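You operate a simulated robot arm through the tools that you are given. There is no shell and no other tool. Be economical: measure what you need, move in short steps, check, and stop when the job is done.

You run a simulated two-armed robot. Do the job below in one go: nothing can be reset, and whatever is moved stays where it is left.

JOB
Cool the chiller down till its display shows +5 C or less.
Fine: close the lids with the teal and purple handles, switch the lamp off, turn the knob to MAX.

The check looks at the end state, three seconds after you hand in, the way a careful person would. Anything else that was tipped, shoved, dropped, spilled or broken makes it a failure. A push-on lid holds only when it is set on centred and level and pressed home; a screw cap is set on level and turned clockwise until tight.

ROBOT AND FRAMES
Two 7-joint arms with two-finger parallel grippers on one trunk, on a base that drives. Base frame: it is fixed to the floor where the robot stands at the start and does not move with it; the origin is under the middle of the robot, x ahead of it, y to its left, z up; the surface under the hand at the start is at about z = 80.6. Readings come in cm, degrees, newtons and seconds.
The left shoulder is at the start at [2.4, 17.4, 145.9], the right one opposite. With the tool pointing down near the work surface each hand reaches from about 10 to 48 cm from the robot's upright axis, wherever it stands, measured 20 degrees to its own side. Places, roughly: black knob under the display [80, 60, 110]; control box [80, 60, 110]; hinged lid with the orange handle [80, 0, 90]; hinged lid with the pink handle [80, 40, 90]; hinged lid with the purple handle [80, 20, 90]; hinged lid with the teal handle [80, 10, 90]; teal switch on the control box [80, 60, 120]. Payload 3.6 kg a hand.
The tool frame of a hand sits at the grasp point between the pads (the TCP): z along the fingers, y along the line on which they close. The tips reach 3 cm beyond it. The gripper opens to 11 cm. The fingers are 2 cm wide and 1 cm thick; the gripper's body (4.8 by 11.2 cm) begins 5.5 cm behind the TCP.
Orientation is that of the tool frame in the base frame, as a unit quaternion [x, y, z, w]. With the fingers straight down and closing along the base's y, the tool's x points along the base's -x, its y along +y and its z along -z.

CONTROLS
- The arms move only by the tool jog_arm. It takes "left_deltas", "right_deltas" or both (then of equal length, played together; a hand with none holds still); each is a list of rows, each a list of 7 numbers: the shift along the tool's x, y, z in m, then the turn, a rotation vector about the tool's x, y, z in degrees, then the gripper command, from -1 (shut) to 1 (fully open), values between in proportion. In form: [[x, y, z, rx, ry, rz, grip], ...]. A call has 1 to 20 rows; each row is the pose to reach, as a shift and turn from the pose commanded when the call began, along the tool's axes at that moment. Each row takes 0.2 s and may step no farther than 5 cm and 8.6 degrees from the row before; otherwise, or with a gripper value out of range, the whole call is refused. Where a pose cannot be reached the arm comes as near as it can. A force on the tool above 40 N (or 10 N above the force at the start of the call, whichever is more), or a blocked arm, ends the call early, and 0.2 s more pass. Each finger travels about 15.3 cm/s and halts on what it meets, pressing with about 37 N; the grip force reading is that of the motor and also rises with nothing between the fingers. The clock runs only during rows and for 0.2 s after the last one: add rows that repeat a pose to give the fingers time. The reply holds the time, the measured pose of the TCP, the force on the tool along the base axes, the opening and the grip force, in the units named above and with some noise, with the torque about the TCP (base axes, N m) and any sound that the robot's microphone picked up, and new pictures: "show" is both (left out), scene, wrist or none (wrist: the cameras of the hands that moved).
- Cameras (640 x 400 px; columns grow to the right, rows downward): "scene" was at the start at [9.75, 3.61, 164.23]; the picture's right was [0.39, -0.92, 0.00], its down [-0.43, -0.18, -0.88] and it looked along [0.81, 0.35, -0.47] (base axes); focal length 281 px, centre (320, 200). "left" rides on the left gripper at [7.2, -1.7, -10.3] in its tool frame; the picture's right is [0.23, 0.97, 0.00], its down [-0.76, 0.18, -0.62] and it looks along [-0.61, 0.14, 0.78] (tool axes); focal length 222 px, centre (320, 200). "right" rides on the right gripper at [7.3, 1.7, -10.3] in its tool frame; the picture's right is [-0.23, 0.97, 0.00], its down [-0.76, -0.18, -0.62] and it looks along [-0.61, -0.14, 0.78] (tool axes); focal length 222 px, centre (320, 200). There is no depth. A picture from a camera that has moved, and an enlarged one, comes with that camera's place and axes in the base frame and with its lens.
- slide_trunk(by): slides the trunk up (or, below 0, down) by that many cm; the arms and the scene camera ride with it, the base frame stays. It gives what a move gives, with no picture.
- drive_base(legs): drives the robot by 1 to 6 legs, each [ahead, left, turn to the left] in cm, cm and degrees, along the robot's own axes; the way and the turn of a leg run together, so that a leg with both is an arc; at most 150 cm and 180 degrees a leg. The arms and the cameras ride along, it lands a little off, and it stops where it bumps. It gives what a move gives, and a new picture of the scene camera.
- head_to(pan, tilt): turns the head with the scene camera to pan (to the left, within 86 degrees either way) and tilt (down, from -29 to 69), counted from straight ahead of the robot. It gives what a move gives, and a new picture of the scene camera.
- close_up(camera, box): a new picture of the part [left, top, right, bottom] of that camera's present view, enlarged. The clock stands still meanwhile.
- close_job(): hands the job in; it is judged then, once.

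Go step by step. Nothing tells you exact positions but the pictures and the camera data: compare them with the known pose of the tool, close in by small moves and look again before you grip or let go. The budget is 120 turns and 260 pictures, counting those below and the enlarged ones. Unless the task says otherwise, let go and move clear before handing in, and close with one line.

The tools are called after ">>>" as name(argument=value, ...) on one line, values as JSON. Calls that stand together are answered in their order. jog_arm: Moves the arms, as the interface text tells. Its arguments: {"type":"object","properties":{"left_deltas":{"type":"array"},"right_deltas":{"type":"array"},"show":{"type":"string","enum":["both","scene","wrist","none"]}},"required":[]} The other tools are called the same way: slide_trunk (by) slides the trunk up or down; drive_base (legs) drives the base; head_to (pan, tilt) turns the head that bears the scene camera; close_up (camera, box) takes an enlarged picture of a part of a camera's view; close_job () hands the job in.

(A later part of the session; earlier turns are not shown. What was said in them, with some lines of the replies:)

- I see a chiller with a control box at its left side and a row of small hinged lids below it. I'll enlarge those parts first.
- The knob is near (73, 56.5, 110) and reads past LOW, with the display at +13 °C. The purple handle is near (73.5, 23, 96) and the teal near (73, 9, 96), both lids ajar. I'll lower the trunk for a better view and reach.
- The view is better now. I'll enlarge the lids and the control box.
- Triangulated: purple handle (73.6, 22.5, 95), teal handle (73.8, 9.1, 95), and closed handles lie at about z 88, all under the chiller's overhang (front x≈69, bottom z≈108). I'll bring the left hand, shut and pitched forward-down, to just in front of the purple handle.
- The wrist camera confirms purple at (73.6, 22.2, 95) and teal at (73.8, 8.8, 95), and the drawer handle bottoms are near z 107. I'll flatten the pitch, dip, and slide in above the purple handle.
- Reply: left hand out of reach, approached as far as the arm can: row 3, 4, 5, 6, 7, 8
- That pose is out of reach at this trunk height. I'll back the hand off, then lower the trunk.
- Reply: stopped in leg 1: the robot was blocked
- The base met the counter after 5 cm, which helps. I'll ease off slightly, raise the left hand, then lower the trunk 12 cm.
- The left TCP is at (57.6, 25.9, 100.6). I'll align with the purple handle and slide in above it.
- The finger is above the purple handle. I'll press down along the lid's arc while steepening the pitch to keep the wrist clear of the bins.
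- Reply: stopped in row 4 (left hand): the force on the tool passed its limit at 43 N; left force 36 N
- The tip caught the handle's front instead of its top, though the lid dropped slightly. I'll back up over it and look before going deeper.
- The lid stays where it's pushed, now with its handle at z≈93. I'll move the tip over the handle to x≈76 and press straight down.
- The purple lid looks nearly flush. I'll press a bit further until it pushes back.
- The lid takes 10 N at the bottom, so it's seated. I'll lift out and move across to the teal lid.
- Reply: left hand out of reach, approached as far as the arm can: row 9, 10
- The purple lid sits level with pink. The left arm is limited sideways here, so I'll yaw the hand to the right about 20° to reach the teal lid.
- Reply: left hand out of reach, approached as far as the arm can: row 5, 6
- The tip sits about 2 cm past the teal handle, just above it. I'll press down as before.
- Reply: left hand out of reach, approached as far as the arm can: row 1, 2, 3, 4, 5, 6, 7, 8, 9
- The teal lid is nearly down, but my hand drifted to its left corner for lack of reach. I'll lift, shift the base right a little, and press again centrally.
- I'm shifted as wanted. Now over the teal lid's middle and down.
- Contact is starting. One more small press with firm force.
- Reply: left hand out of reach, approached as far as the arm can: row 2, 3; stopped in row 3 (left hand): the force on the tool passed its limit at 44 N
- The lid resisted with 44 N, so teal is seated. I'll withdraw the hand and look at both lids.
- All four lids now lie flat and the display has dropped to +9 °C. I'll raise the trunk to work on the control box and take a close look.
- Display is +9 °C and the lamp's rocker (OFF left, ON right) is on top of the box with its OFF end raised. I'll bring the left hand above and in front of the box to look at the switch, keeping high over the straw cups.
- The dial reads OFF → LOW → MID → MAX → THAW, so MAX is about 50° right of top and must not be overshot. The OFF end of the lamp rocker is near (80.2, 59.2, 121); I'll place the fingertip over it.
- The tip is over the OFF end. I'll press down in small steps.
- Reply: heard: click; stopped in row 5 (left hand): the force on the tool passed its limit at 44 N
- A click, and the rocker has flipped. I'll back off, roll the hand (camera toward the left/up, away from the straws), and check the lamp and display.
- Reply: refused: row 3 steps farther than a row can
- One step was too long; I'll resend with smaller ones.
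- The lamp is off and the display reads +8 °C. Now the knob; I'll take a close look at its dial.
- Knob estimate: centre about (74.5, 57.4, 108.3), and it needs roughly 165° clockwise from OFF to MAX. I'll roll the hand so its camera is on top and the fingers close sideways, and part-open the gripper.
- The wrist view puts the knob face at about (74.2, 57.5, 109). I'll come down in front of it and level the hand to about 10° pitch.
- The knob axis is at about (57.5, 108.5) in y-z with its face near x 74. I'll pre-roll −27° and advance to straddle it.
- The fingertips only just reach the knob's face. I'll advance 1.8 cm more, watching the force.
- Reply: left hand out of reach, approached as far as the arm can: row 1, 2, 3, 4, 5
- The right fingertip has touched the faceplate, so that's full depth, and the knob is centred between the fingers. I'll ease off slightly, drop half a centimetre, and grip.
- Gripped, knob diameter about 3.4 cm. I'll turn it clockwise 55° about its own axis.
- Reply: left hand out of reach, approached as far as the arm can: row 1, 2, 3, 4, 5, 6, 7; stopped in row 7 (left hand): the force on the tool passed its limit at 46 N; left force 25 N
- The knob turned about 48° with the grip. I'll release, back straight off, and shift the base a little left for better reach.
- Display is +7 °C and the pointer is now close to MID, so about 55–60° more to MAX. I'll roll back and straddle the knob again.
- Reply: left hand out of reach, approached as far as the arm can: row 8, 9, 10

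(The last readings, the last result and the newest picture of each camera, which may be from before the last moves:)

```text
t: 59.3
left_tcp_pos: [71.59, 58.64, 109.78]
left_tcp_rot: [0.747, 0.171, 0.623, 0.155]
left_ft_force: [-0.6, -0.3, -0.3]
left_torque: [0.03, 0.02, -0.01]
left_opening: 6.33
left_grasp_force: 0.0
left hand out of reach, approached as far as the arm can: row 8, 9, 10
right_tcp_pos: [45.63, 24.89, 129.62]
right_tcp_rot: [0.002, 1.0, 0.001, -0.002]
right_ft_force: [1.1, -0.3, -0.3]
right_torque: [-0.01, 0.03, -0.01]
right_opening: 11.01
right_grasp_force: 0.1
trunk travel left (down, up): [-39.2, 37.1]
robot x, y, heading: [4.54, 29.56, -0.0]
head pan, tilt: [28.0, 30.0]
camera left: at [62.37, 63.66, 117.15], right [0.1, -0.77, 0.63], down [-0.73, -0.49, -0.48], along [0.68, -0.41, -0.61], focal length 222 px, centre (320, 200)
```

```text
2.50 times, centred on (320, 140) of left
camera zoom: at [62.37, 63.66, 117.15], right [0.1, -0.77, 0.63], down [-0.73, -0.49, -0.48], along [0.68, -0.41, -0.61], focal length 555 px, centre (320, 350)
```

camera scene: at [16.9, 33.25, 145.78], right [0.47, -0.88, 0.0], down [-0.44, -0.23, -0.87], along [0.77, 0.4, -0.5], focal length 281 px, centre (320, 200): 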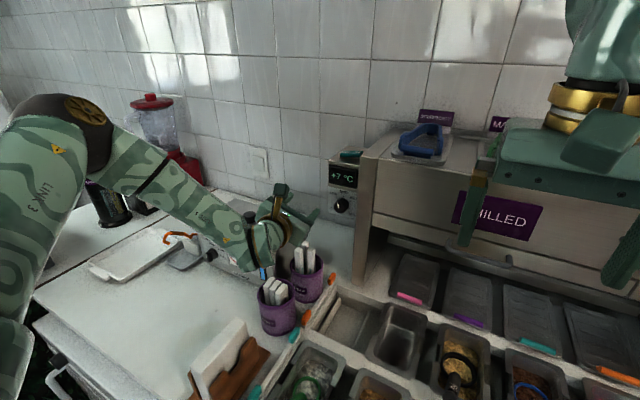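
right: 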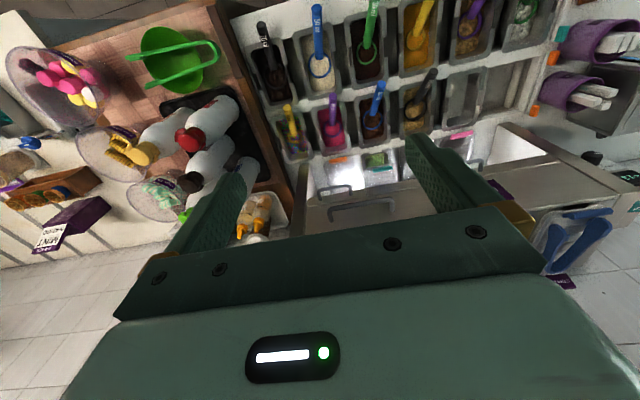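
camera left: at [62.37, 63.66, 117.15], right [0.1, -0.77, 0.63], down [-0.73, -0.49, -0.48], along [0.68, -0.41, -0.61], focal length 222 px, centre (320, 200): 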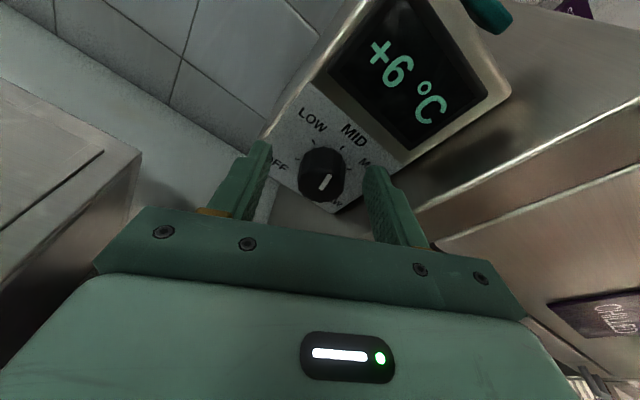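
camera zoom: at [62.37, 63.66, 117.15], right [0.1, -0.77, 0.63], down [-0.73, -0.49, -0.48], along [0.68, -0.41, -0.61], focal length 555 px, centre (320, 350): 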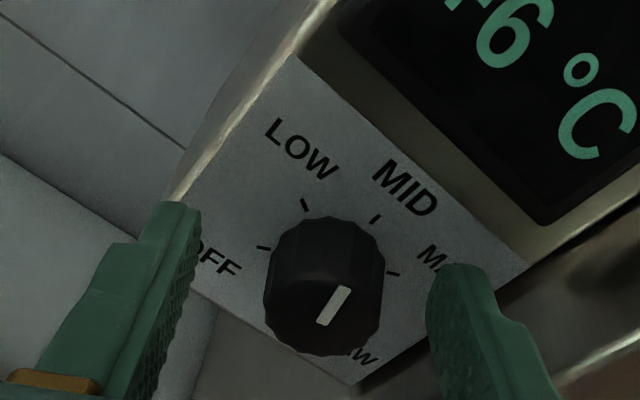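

Display is +6 °C already, but reach got worse on this side: the arm prefers working outward. I'll back off and drive the base right instead.

>>> jog_arm(left_deltas=[[0, 0, -0.03, 0, 0, 0, 0.15], [0, 0, -0.06, 0, 0, 0, 0.15], [0, 0, -0.08, 0, 0, 0, 0.15], [0, 0, -0.08, 0, 0, 0, 0.15]], show="none")

>>> drive_base(legs=[[0, -14, 0]])

```text
t: 60.3
left_tcp_pos: [63.7, 58.83, 111.23]
left_tcp_rot: [0.747, 0.172, 0.623, 0.154]
left_ft_force: [-0.2, -0.9, -0.1]
left_torque: [-0.03, 0.01, 0.01]
left_opening: 6.31
left_grasp_force: 0.0
right_tcp_pos: [45.51, 24.86, 129.64]
right_tcp_rot: [0.002, 1.0, 0.0, -0.002]
right_ft_force: [0.1, 0.0, -1.1]
right_torque: [-0.01, 0.02, -0.02]
right_opening: 11.0
right_grasp_force: 0.1
trunk travel left (down, up): [-39.2, 37.1]
robot x, y, heading: [4.44, 29.16, -0.0]
head pan, tilt: [28.0, 30.0]
```

```text
t: 61.6
left_tcp_pos: [63.51, 44.51, 111.31]
left_tcp_rot: [0.747, 0.17, 0.624, 0.153]
left_ft_force: [0.4, -0.6, 0.4]
left_torque: [0.0, 0.04, 0.02]
left_opening: 6.33
left_grasp_force: 0.1
right_tcp_pos: [45.42, 10.74, 129.55]
right_tcp_rot: [0.002, 1.0, 0.0, -0.001]
right_ft_force: [0.2, 1.1, 0.3]
right_torque: [0.02, -0.02, 0.02]
right_opening: 11.0
right_grasp_force: 0.0
trunk travel left (down, up): [-39.2, 37.1]
robot x, y, heading: [3.88, 15.54, -0.2]
head pan, tilt: [28.0, 30.0]
camera scene: at [16.91, 19.22, 145.76], right [0.47, -0.88, 0.0], down [-0.44, -0.23, -0.87], along [0.77, 0.4, -0.5], focal length 281 px, centre (320, 200)
```

scene: 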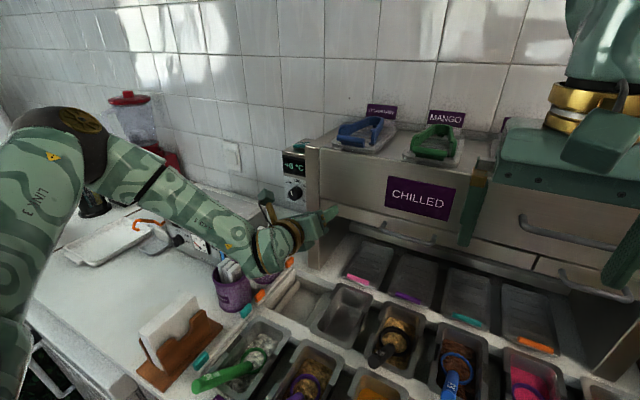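

I'll swing the hand left back in front of the knob and advance again.

>>> jog_arm(left_deltas=[[0.012, -0.043, 0.0, 0, 0, 0, 0.15], [0.025, -0.086, 0.003, 0, 0, 0, 0.15], [0.0375, -0.129, 0.007, 0, 0, 0, 0.15], [0.042, -0.127, 0.04, 0, 0, 0, 0.15], [0.046, -0.1255, 0.066, 0, 0, 0, 0.15], [0.0504, -0.1235, 0.092, 0, 0, 0, 0.15], [0.0504, -0.1235, 0.092, 0, 0, 0, 0.15]], show="wrist")

>>> close_up(camera="left", box=[200, 60, 440, 220])

```text
t: 63.2
left_tcp_pos: [72.63, 58.14, 108.62]
left_tcp_rot: [0.747, 0.17, 0.624, 0.155]
left_ft_force: [-0.2, 0.0, 0.4]
left_torque: [0.01, -0.03, -0.03]
left_opening: 6.33
left_grasp_force: 0.0
right_tcp_pos: [45.33, 10.89, 129.61]
right_tcp_rot: [0.002, 1.0, 0.0, -0.002]
right_ft_force: [-0.1, 0.5, -0.1]
right_torque: [-0.01, -0.02, -0.02]
right_opening: 11.02
right_grasp_force: 0.1
trunk travel left (down, up): [-39.2, 37.1]
robot x, y, heading: [4.4, 15.22, -0.3]
head pan, tilt: [28.0, 30.0]
camera left: at [63.57, 63.06, 115.93], right [0.1, -0.77, 0.63], down [-0.73, -0.49, -0.48], along [0.68, -0.41, -0.61], focal length 222 px, centre (320, 200)
```

left: 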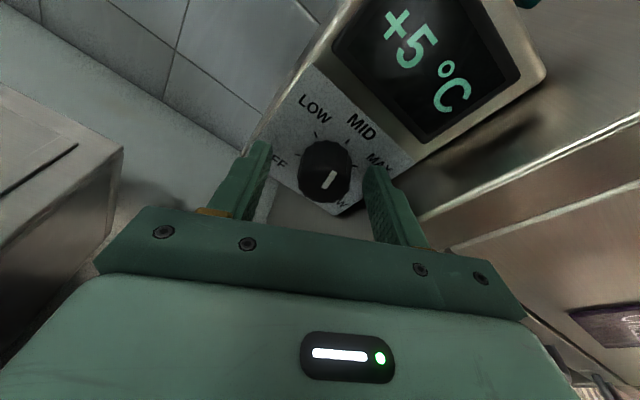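

```text
2.50 times, centred on (320, 140) of left
camera zoom: at [63.57, 63.06, 115.93], right [0.1, -0.77, 0.63], down [-0.73, -0.49, -0.48], along [0.68, -0.41, -0.61], focal length 555 px, centre (320, 350)
```

zoom: 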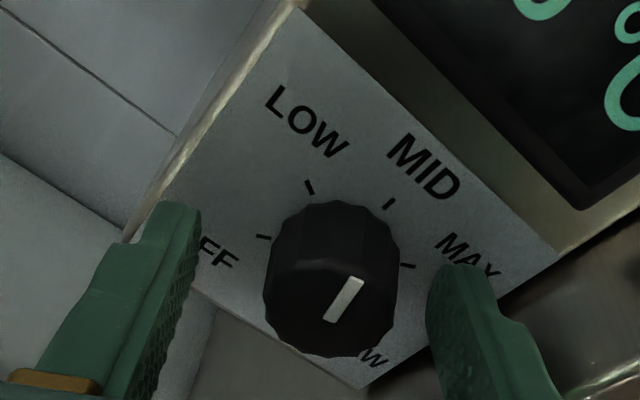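

Display reads +5 °C, but I'll still set the knob to MAX. Grip (shifting 3.5 mm to centre) and turn about 56° clockwise.

>>> jog_arm(left_deltas=[[0, 0.0035, 0, 0, 0, 0, 0.15], [0, 0.0035, 0, 0, 0, 0, -1], [0, 0.0035, 0, 0, 0, 0, -1], [0, 0.0035, 0, 0, 0, 0, -1], [-0.0002, 0.004, 0, 1.3, 0.5, 7.8, -1], [-0.0005, 0.0045, 0, 2.6, 1.0, 15.7, -1], [-0.001, 0.0048, 0, 3.9, 1.5, 23.6, -1], [-0.0015, 0.0051, 0, 5.2, 2.0, 31.5, -1], [-0.002, 0.0054, 0, 6.5, 2.5, 39.4, -1], [-0.0025, 0.0055, 0, 7.8, 3.0, 47.2, -1], [-0.0031, 0.0057, 0, 9.1, 3.5, 55, -1], [-0.0031, 0.0057, 0, 9.1, 3.5, 55, -1]], show="wrist")

>>> close_up(camera="left", box=[200, 60, 440, 220])

```text
t: 65.8
left_tcp_pos: [72.69, 57.1, 108.63]
left_tcp_rot: [0.734, -0.144, 0.629, -0.211]
left_ft_force: [24.6, -3.5, -11.5]
left_torque: [-0.09, 0.11, -0.28]
left_opening: 3.37
left_grasp_force: 44.6
left hand out of reach, approached as far as the arm can: row 10, 11, 12
right_tcp_pos: [45.99, 10.82, 129.42]
right_tcp_rot: [0.003, 1.0, 0.0, -0.004]
right_ft_force: [-0.4, 0.5, 0.4]
right_torque: [0.01, -0.02, -0.01]
right_opening: 11.01
right_grasp_force: 0.0
trunk travel left (down, up): [-39.2, 37.1]
robot x, y, heading: [4.36, 15.14, -0.4]
head pan, tilt: [28.0, 30.0]
camera left: at [63.64, 53.79, 116.88], right [0.09, -0.95, -0.28], down [-0.73, 0.13, -0.67], along [0.67, 0.27, -0.69], focal length 222 px, centre (320, 200)
```

left: 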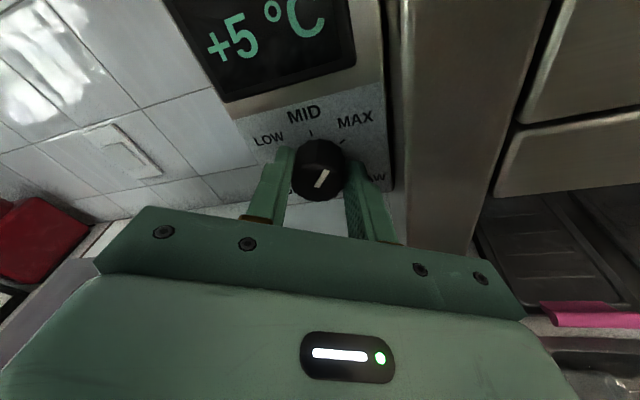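

```text
2.50 times, centred on (320, 140) of left
camera zoom: at [63.64, 53.79, 116.88], right [0.09, -0.95, -0.28], down [-0.73, 0.13, -0.67], along [0.67, 0.27, -0.69], focal length 555 px, centre (320, 350)
```

zoom: 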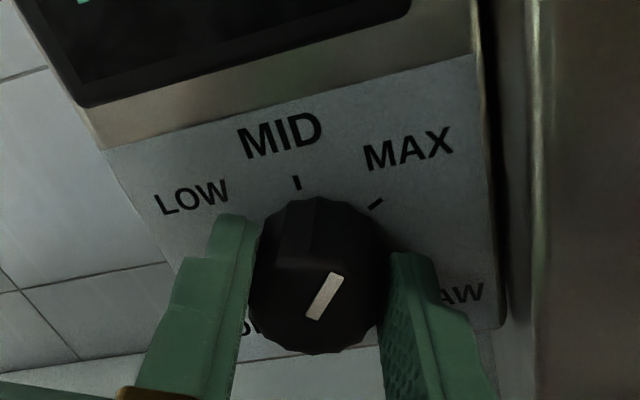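

Turned 55°. I'll release, back off and read the pointer.

>>> jog_arm(left_deltas=[[0, 0, 0, 0, 0, 0, 0.15], [0, 0, 0, 0, 0, 0, 0.15], [0, 0, -0.02, 0, 0, 0, 0.15], [0, 0, -0.05, 0, 0, 0, 0.15], [0.01, 0, -0.08, 0, 0, 0, 0.15], [0.01, 0, -0.08, 0, 0, 0, 0.15]])

>>> close_up(camera="left", box=[230, 40, 390, 160])

>>> close_up(camera="scene", box=[260, 140, 340, 220])

```text
t: 67.2
left_tcp_pos: [64.44, 55.73, 110.53]
left_tcp_rot: [0.732, -0.141, 0.631, -0.213]
left_ft_force: [-0.2, -0.8, -0.4]
left_torque: [-0.01, 0.0, 0.02]
left_opening: 6.32
left_grasp_force: 0.0
right_tcp_pos: [45.56, 10.82, 129.57]
right_tcp_rot: [0.003, 1.0, 0.0, -0.002]
right_ft_force: [0.4, 0.6, 0.9]
right_torque: [-0.01, -0.01, -0.03]
right_opening: 11.01
right_grasp_force: 0.0
trunk travel left (down, up): [-39.2, 37.1]
robot x, y, heading: [4.38, 14.59, -0.1]
head pan, tilt: [28.0, 30.0]
camera scene: at [16.99, 19.33, 145.75], right [0.47, -0.88, 0.0], down [-0.44, -0.23, -0.87], along [0.77, 0.4, -0.5], focal length 281 px, centre (320, 200)
camera left: at [55.33, 52.43, 118.69], right [0.1, -0.95, -0.28], down [-0.73, 0.13, -0.68], along [0.68, 0.27, -0.68], focal length 222 px, centre (320, 200)
```

scene: 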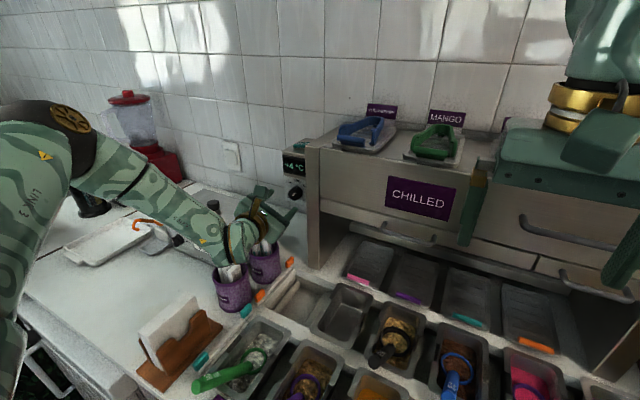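
left: 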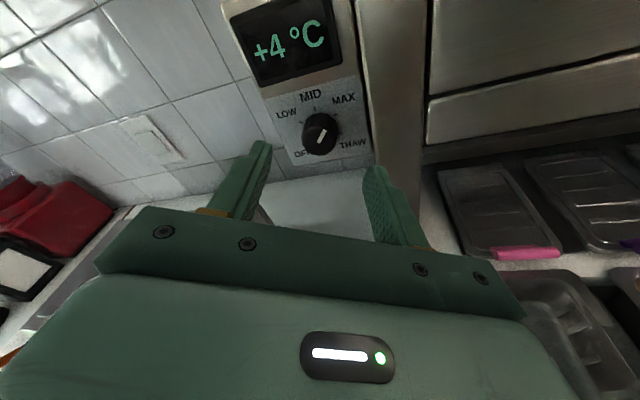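

```text
3.33 times, centred on (310, 100) of left
camera zoom: at [55.33, 52.43, 118.69], right [0.1, -0.95, -0.28], down [-0.73, 0.13, -0.68], along [0.68, 0.27, -0.68], focal length 740 px, centre (353, 533)
```

zoom: 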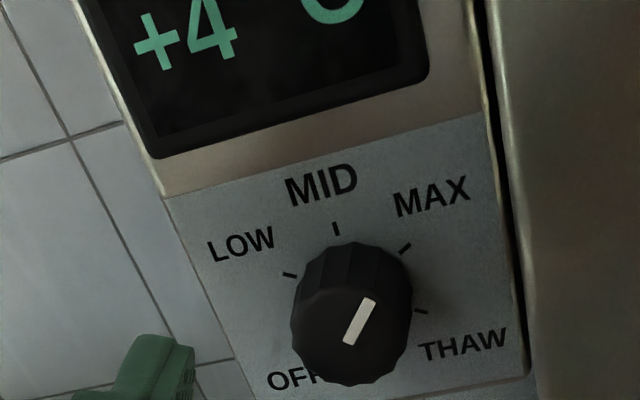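

```text
5.00 times, centred on (300, 180) of scene
camera zoom: at [16.99, 19.33, 145.75], right [0.47, -0.88, 0.0], down [-0.44, -0.23, -0.87], along [0.77, 0.4, -0.5], focal length 1406 px, centre (420, 300)
```

zoom: 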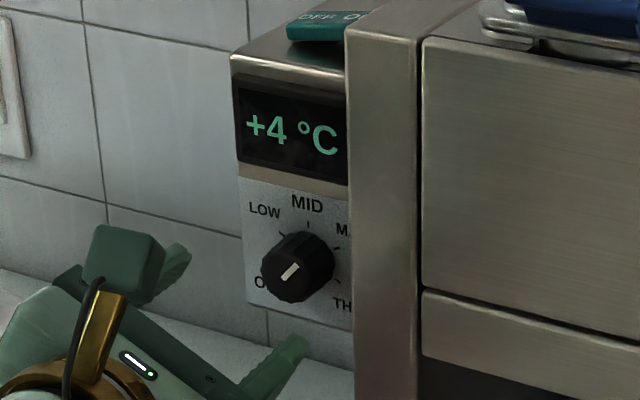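

The display reads +4 °C, and the pointer stands about 43° right of MID with MAX at about 60°. I'll re-grip and add the last 17°.

>>> jog_arm(left_deltas=[[-0.005, -0.001, 0.002, -1.2, -0.5, -7.3, 0.15], [-0.01, -0.002, 0.004, -2.4, -0.9, -14.6, 0.15], [-0.015, -0.003, 0.006, -3.7, -1.4, -21.9, 0.15], [-0.02, -0.004, 0.008, -4.9, -1.9, -29.1, 0.15], [-0.022, -0.0046, 0.009, -6.1, -2.3, -36.4, 0.15], [-0.018, -0.003, 0.035, -6.1, -2.3, -36.4, 0.15], [-0.014, -0.0015, 0.06, -6.1, -2.3, -36.4, 0.15], [-0.0095, 0.0002, 0.0844, -6.1, -2.3, -36.4, 0.15], [-0.0095, 0.0002, 0.0844, -6.1, -2.3, -36.4, 0.15]], show="wrist")

>>> close_up(camera="left", box=[200, 60, 440, 220])

```text
t: 69.2
left_tcp_pos: [72.58, 57.48, 109.0]
left_tcp_rot: [0.762, 0.065, 0.644, 0.031]
left_ft_force: [0.5, -0.2, -0.4]
left_torque: [0.0, 0.0, -0.03]
left_opening: 6.33
left_grasp_force: 0.0
right_tcp_pos: [45.42, 10.88, 129.54]
right_tcp_rot: [0.003, 1.0, -0.001, -0.001]
right_ft_force: [-0.4, 0.5, -0.3]
right_torque: [0.0, -0.01, 0.0]
right_opening: 11.0
right_grasp_force: 0.1
trunk travel left (down, up): [-39.2, 37.1]
robot x, y, heading: [4.46, 15.4, 0.0]
head pan, tilt: [28.0, 30.0]
camera left: at [63.46, 59.76, 117.57], right [0.1, -0.93, 0.35], down [-0.73, -0.31, -0.61], along [0.68, -0.2, -0.71], focal length 222 px, centre (320, 200)
```

left: 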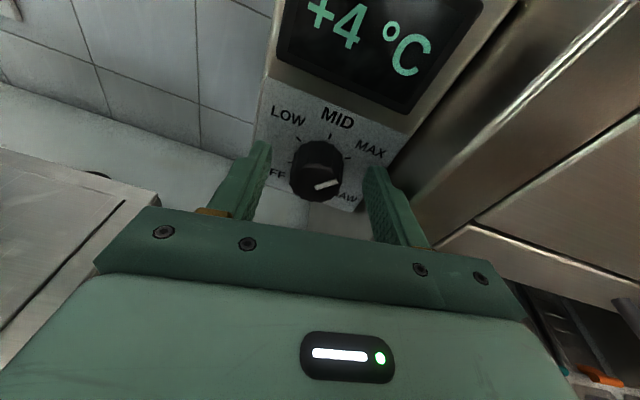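

```text
2.50 times, centred on (320, 140) of left
camera zoom: at [63.46, 59.76, 117.57], right [0.1, -0.93, 0.35], down [-0.73, -0.31, -0.61], along [0.68, -0.2, -0.71], focal length 555 px, centre (320, 350)
```

zoom: 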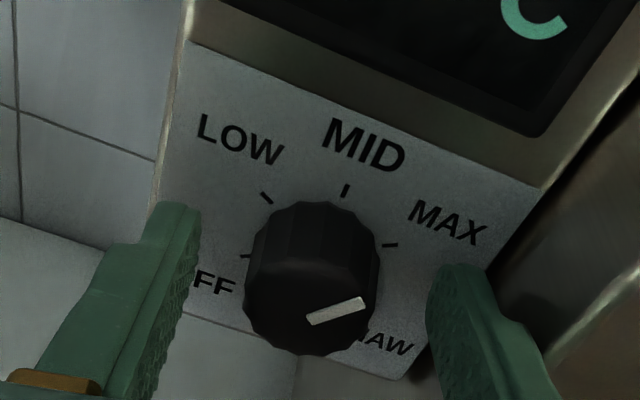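

The geometry again gives the pointer ≈41–43° against MAX ≈ 60–62°. Grip and turn 19° clockwise.

>>> jog_arm(left_deltas=[[-0.002, 0, 0, 0, 0, 0, 0.15], [-0.002, 0, 0, 0, 0, 0, -1], [-0.002, 0, 0, 0, 0, 0, -1], [-0.002, 0, 0, 0, 0, 0, -1], [-0.002, 0.0005, 0, 1.0, 0.4, 6.2, -1], [-0.002, 0.0009, 0, 2.1, 0.8, 12.5, -1], [-0.002, 0.0013, 0, 3.1, 1.1, 18.7, -1], [-0.002, 0.0013, 0, 3.1, 1.1, 18.7, -1]], show="wrist")

>>> close_up(camera="left", box=[200, 60, 440, 220])

```text
t: 71.0
left_tcp_pos: [72.73, 57.22, 108.7]
left_tcp_rot: [0.758, -0.043, 0.644, -0.096]
left_ft_force: [3.2, 5.9, -2.9]
left_torque: [0.05, -0.68, 0.0]
left_opening: 3.4
left_grasp_force: 45.1
right_tcp_pos: [45.49, 10.93, 129.62]
right_tcp_rot: [0.003, 1.0, -0.002, -0.003]
right_ft_force: [0.6, 0.9, -0.7]
right_torque: [-0.01, -0.01, 0.01]
right_opening: 11.01
right_grasp_force: 0.1
trunk travel left (down, up): [-39.2, 37.1]
robot x, y, heading: [4.27, 15.26, -0.1]
head pan, tilt: [28.0, 30.0]
camera left: at [63.6, 56.64, 117.56], right [0.1, -0.99, 0.03], down [-0.73, -0.09, -0.68], along [0.68, 0.05, -0.73], focal length 222 px, centre (320, 200)
```

left: 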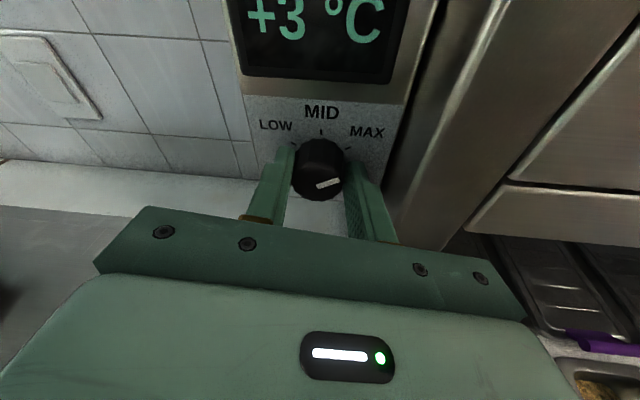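

```text
2.50 times, centred on (320, 140) of left
camera zoom: at [63.6, 56.64, 117.56], right [0.1, -0.99, 0.03], down [-0.73, -0.09, -0.68], along [0.68, 0.05, -0.73], focal length 555 px, centre (320, 350)
```

zoom: 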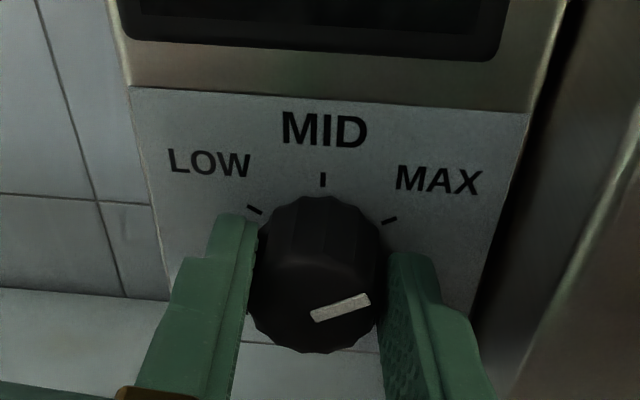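

The pointer now lines up with the MAX tick and the display reads +3 °C. I'll release, withdraw, and check everything.

>>> jog_arm(left_deltas=[[0, 0, 0, 0, 0, 0, 0.15], [0, 0, 0, 0, 0, 0, 0.15], [0, 0, -0.02, 0, 0, 0, 0.15], [0, 0, -0.05, 0, 0, 0, 0.15], [0.03, 0, -0.09, 0, 0, 0, 0.15], [0.07, 0, -0.11, 0, 0, 0, 0.15], [0.11, 0, -0.13, 0, 0, 0, 0.15], [0.15, 0, -0.15, 0, 0, 0, 0.15], [0.15, 0, -0.15, 0, 0, 0, 0.15]])

>>> close_up(camera="scene", box=[260, 140, 340, 220])

>>> close_up(camera="scene", box=[190, 200, 590, 400])

```text
t: 73.0
left_tcp_pos: [60.27, 52.85, 125.69]
left_tcp_rot: [0.757, -0.04, 0.645, -0.096]
left_ft_force: [-0.6, -0.3, 0.6]
left_torque: [0.01, 0.03, 0.0]
left_opening: 6.32
left_grasp_force: 0.0
right_tcp_pos: [45.53, 10.84, 129.55]
right_tcp_rot: [0.003, 1.0, 0.001, -0.003]
right_ft_force: [0.3, 0.3, -0.2]
right_torque: [-0.06, 0.01, -0.02]
right_opening: 11.0
right_grasp_force: 0.2
trunk travel left (down, up): [-39.2, 37.1]
robot x, y, heading: [4.45, 14.97, -0.1]
head pan, tilt: [28.0, 30.0]
camera scene: at [17.01, 19.38, 145.74], right [0.47, -0.88, 0.0], down [-0.44, -0.23, -0.87], along [0.77, 0.4, -0.5], focal length 281 px, centre (320, 200)
camera left: at [51.09, 52.2, 134.59], right [0.1, -0.99, 0.03], down [-0.73, -0.09, -0.68], along [0.68, 0.05, -0.73], focal length 222 px, centre (320, 200)
```

scene: 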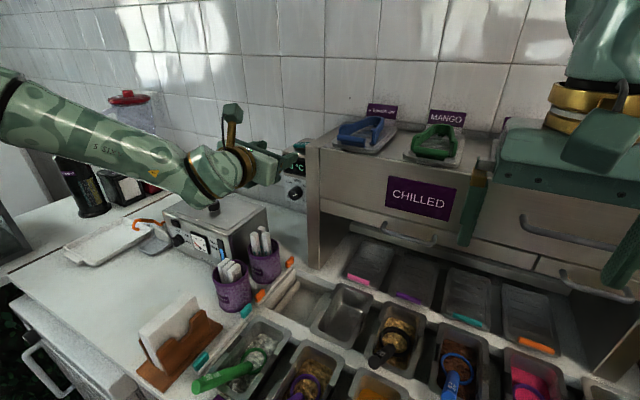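
left: 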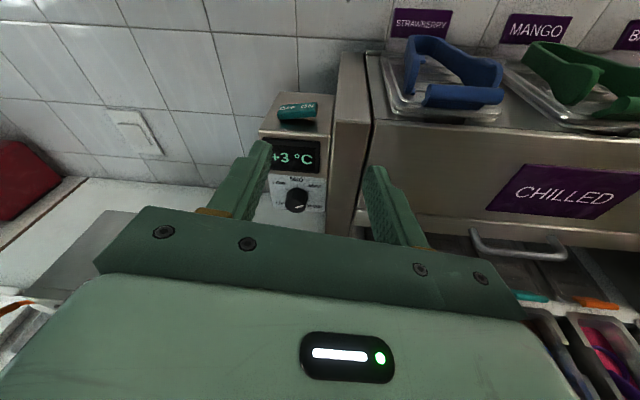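

```text
5.00 times, centred on (300, 180) of scene
camera zoom: at [17.01, 19.38, 145.74], right [0.47, -0.88, 0.0], down [-0.44, -0.23, -0.87], along [0.77, 0.4, -0.5], focal length 1406 px, centre (420, 300)
```

zoom: 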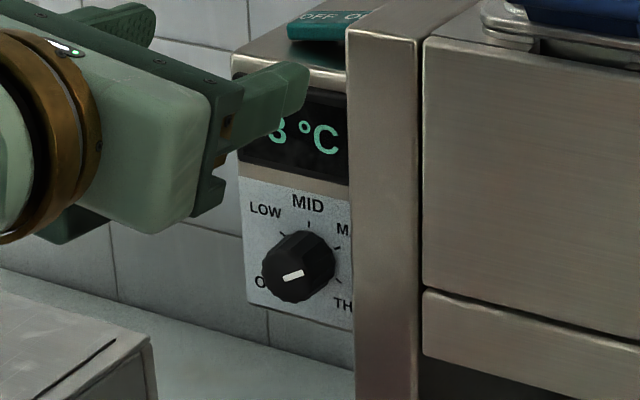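

```text
1.60 times, centred on (390, 300) of scene
camera zoom: at [17.01, 19.38, 145.74], right [0.47, -0.88, 0.0], down [-0.44, -0.23, -0.87], along [0.77, 0.4, -0.5], focal length 450 px, centre (208, 40)
```

zoom: 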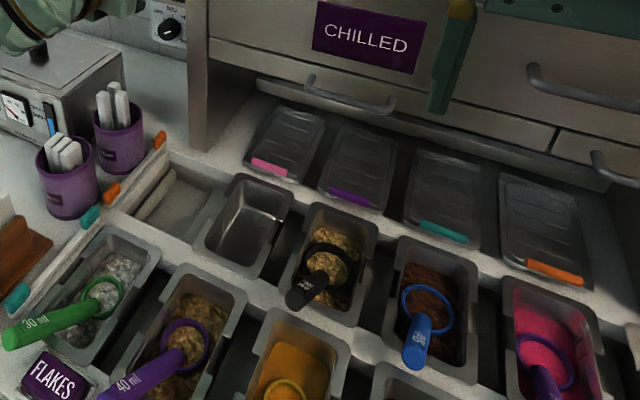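

All four lids are flat, the lamp is off, the knob is at MAX, the display shows +3 °C, and nothing around has been disturbed. I'm handing in.

>>> close_job()

```text
The job is handed in.
```

The chiller's display reads +3 °C: the teal and purple lids are closed, the lamp is off, the knob is at MAX, and I saw nothing else disturbed.
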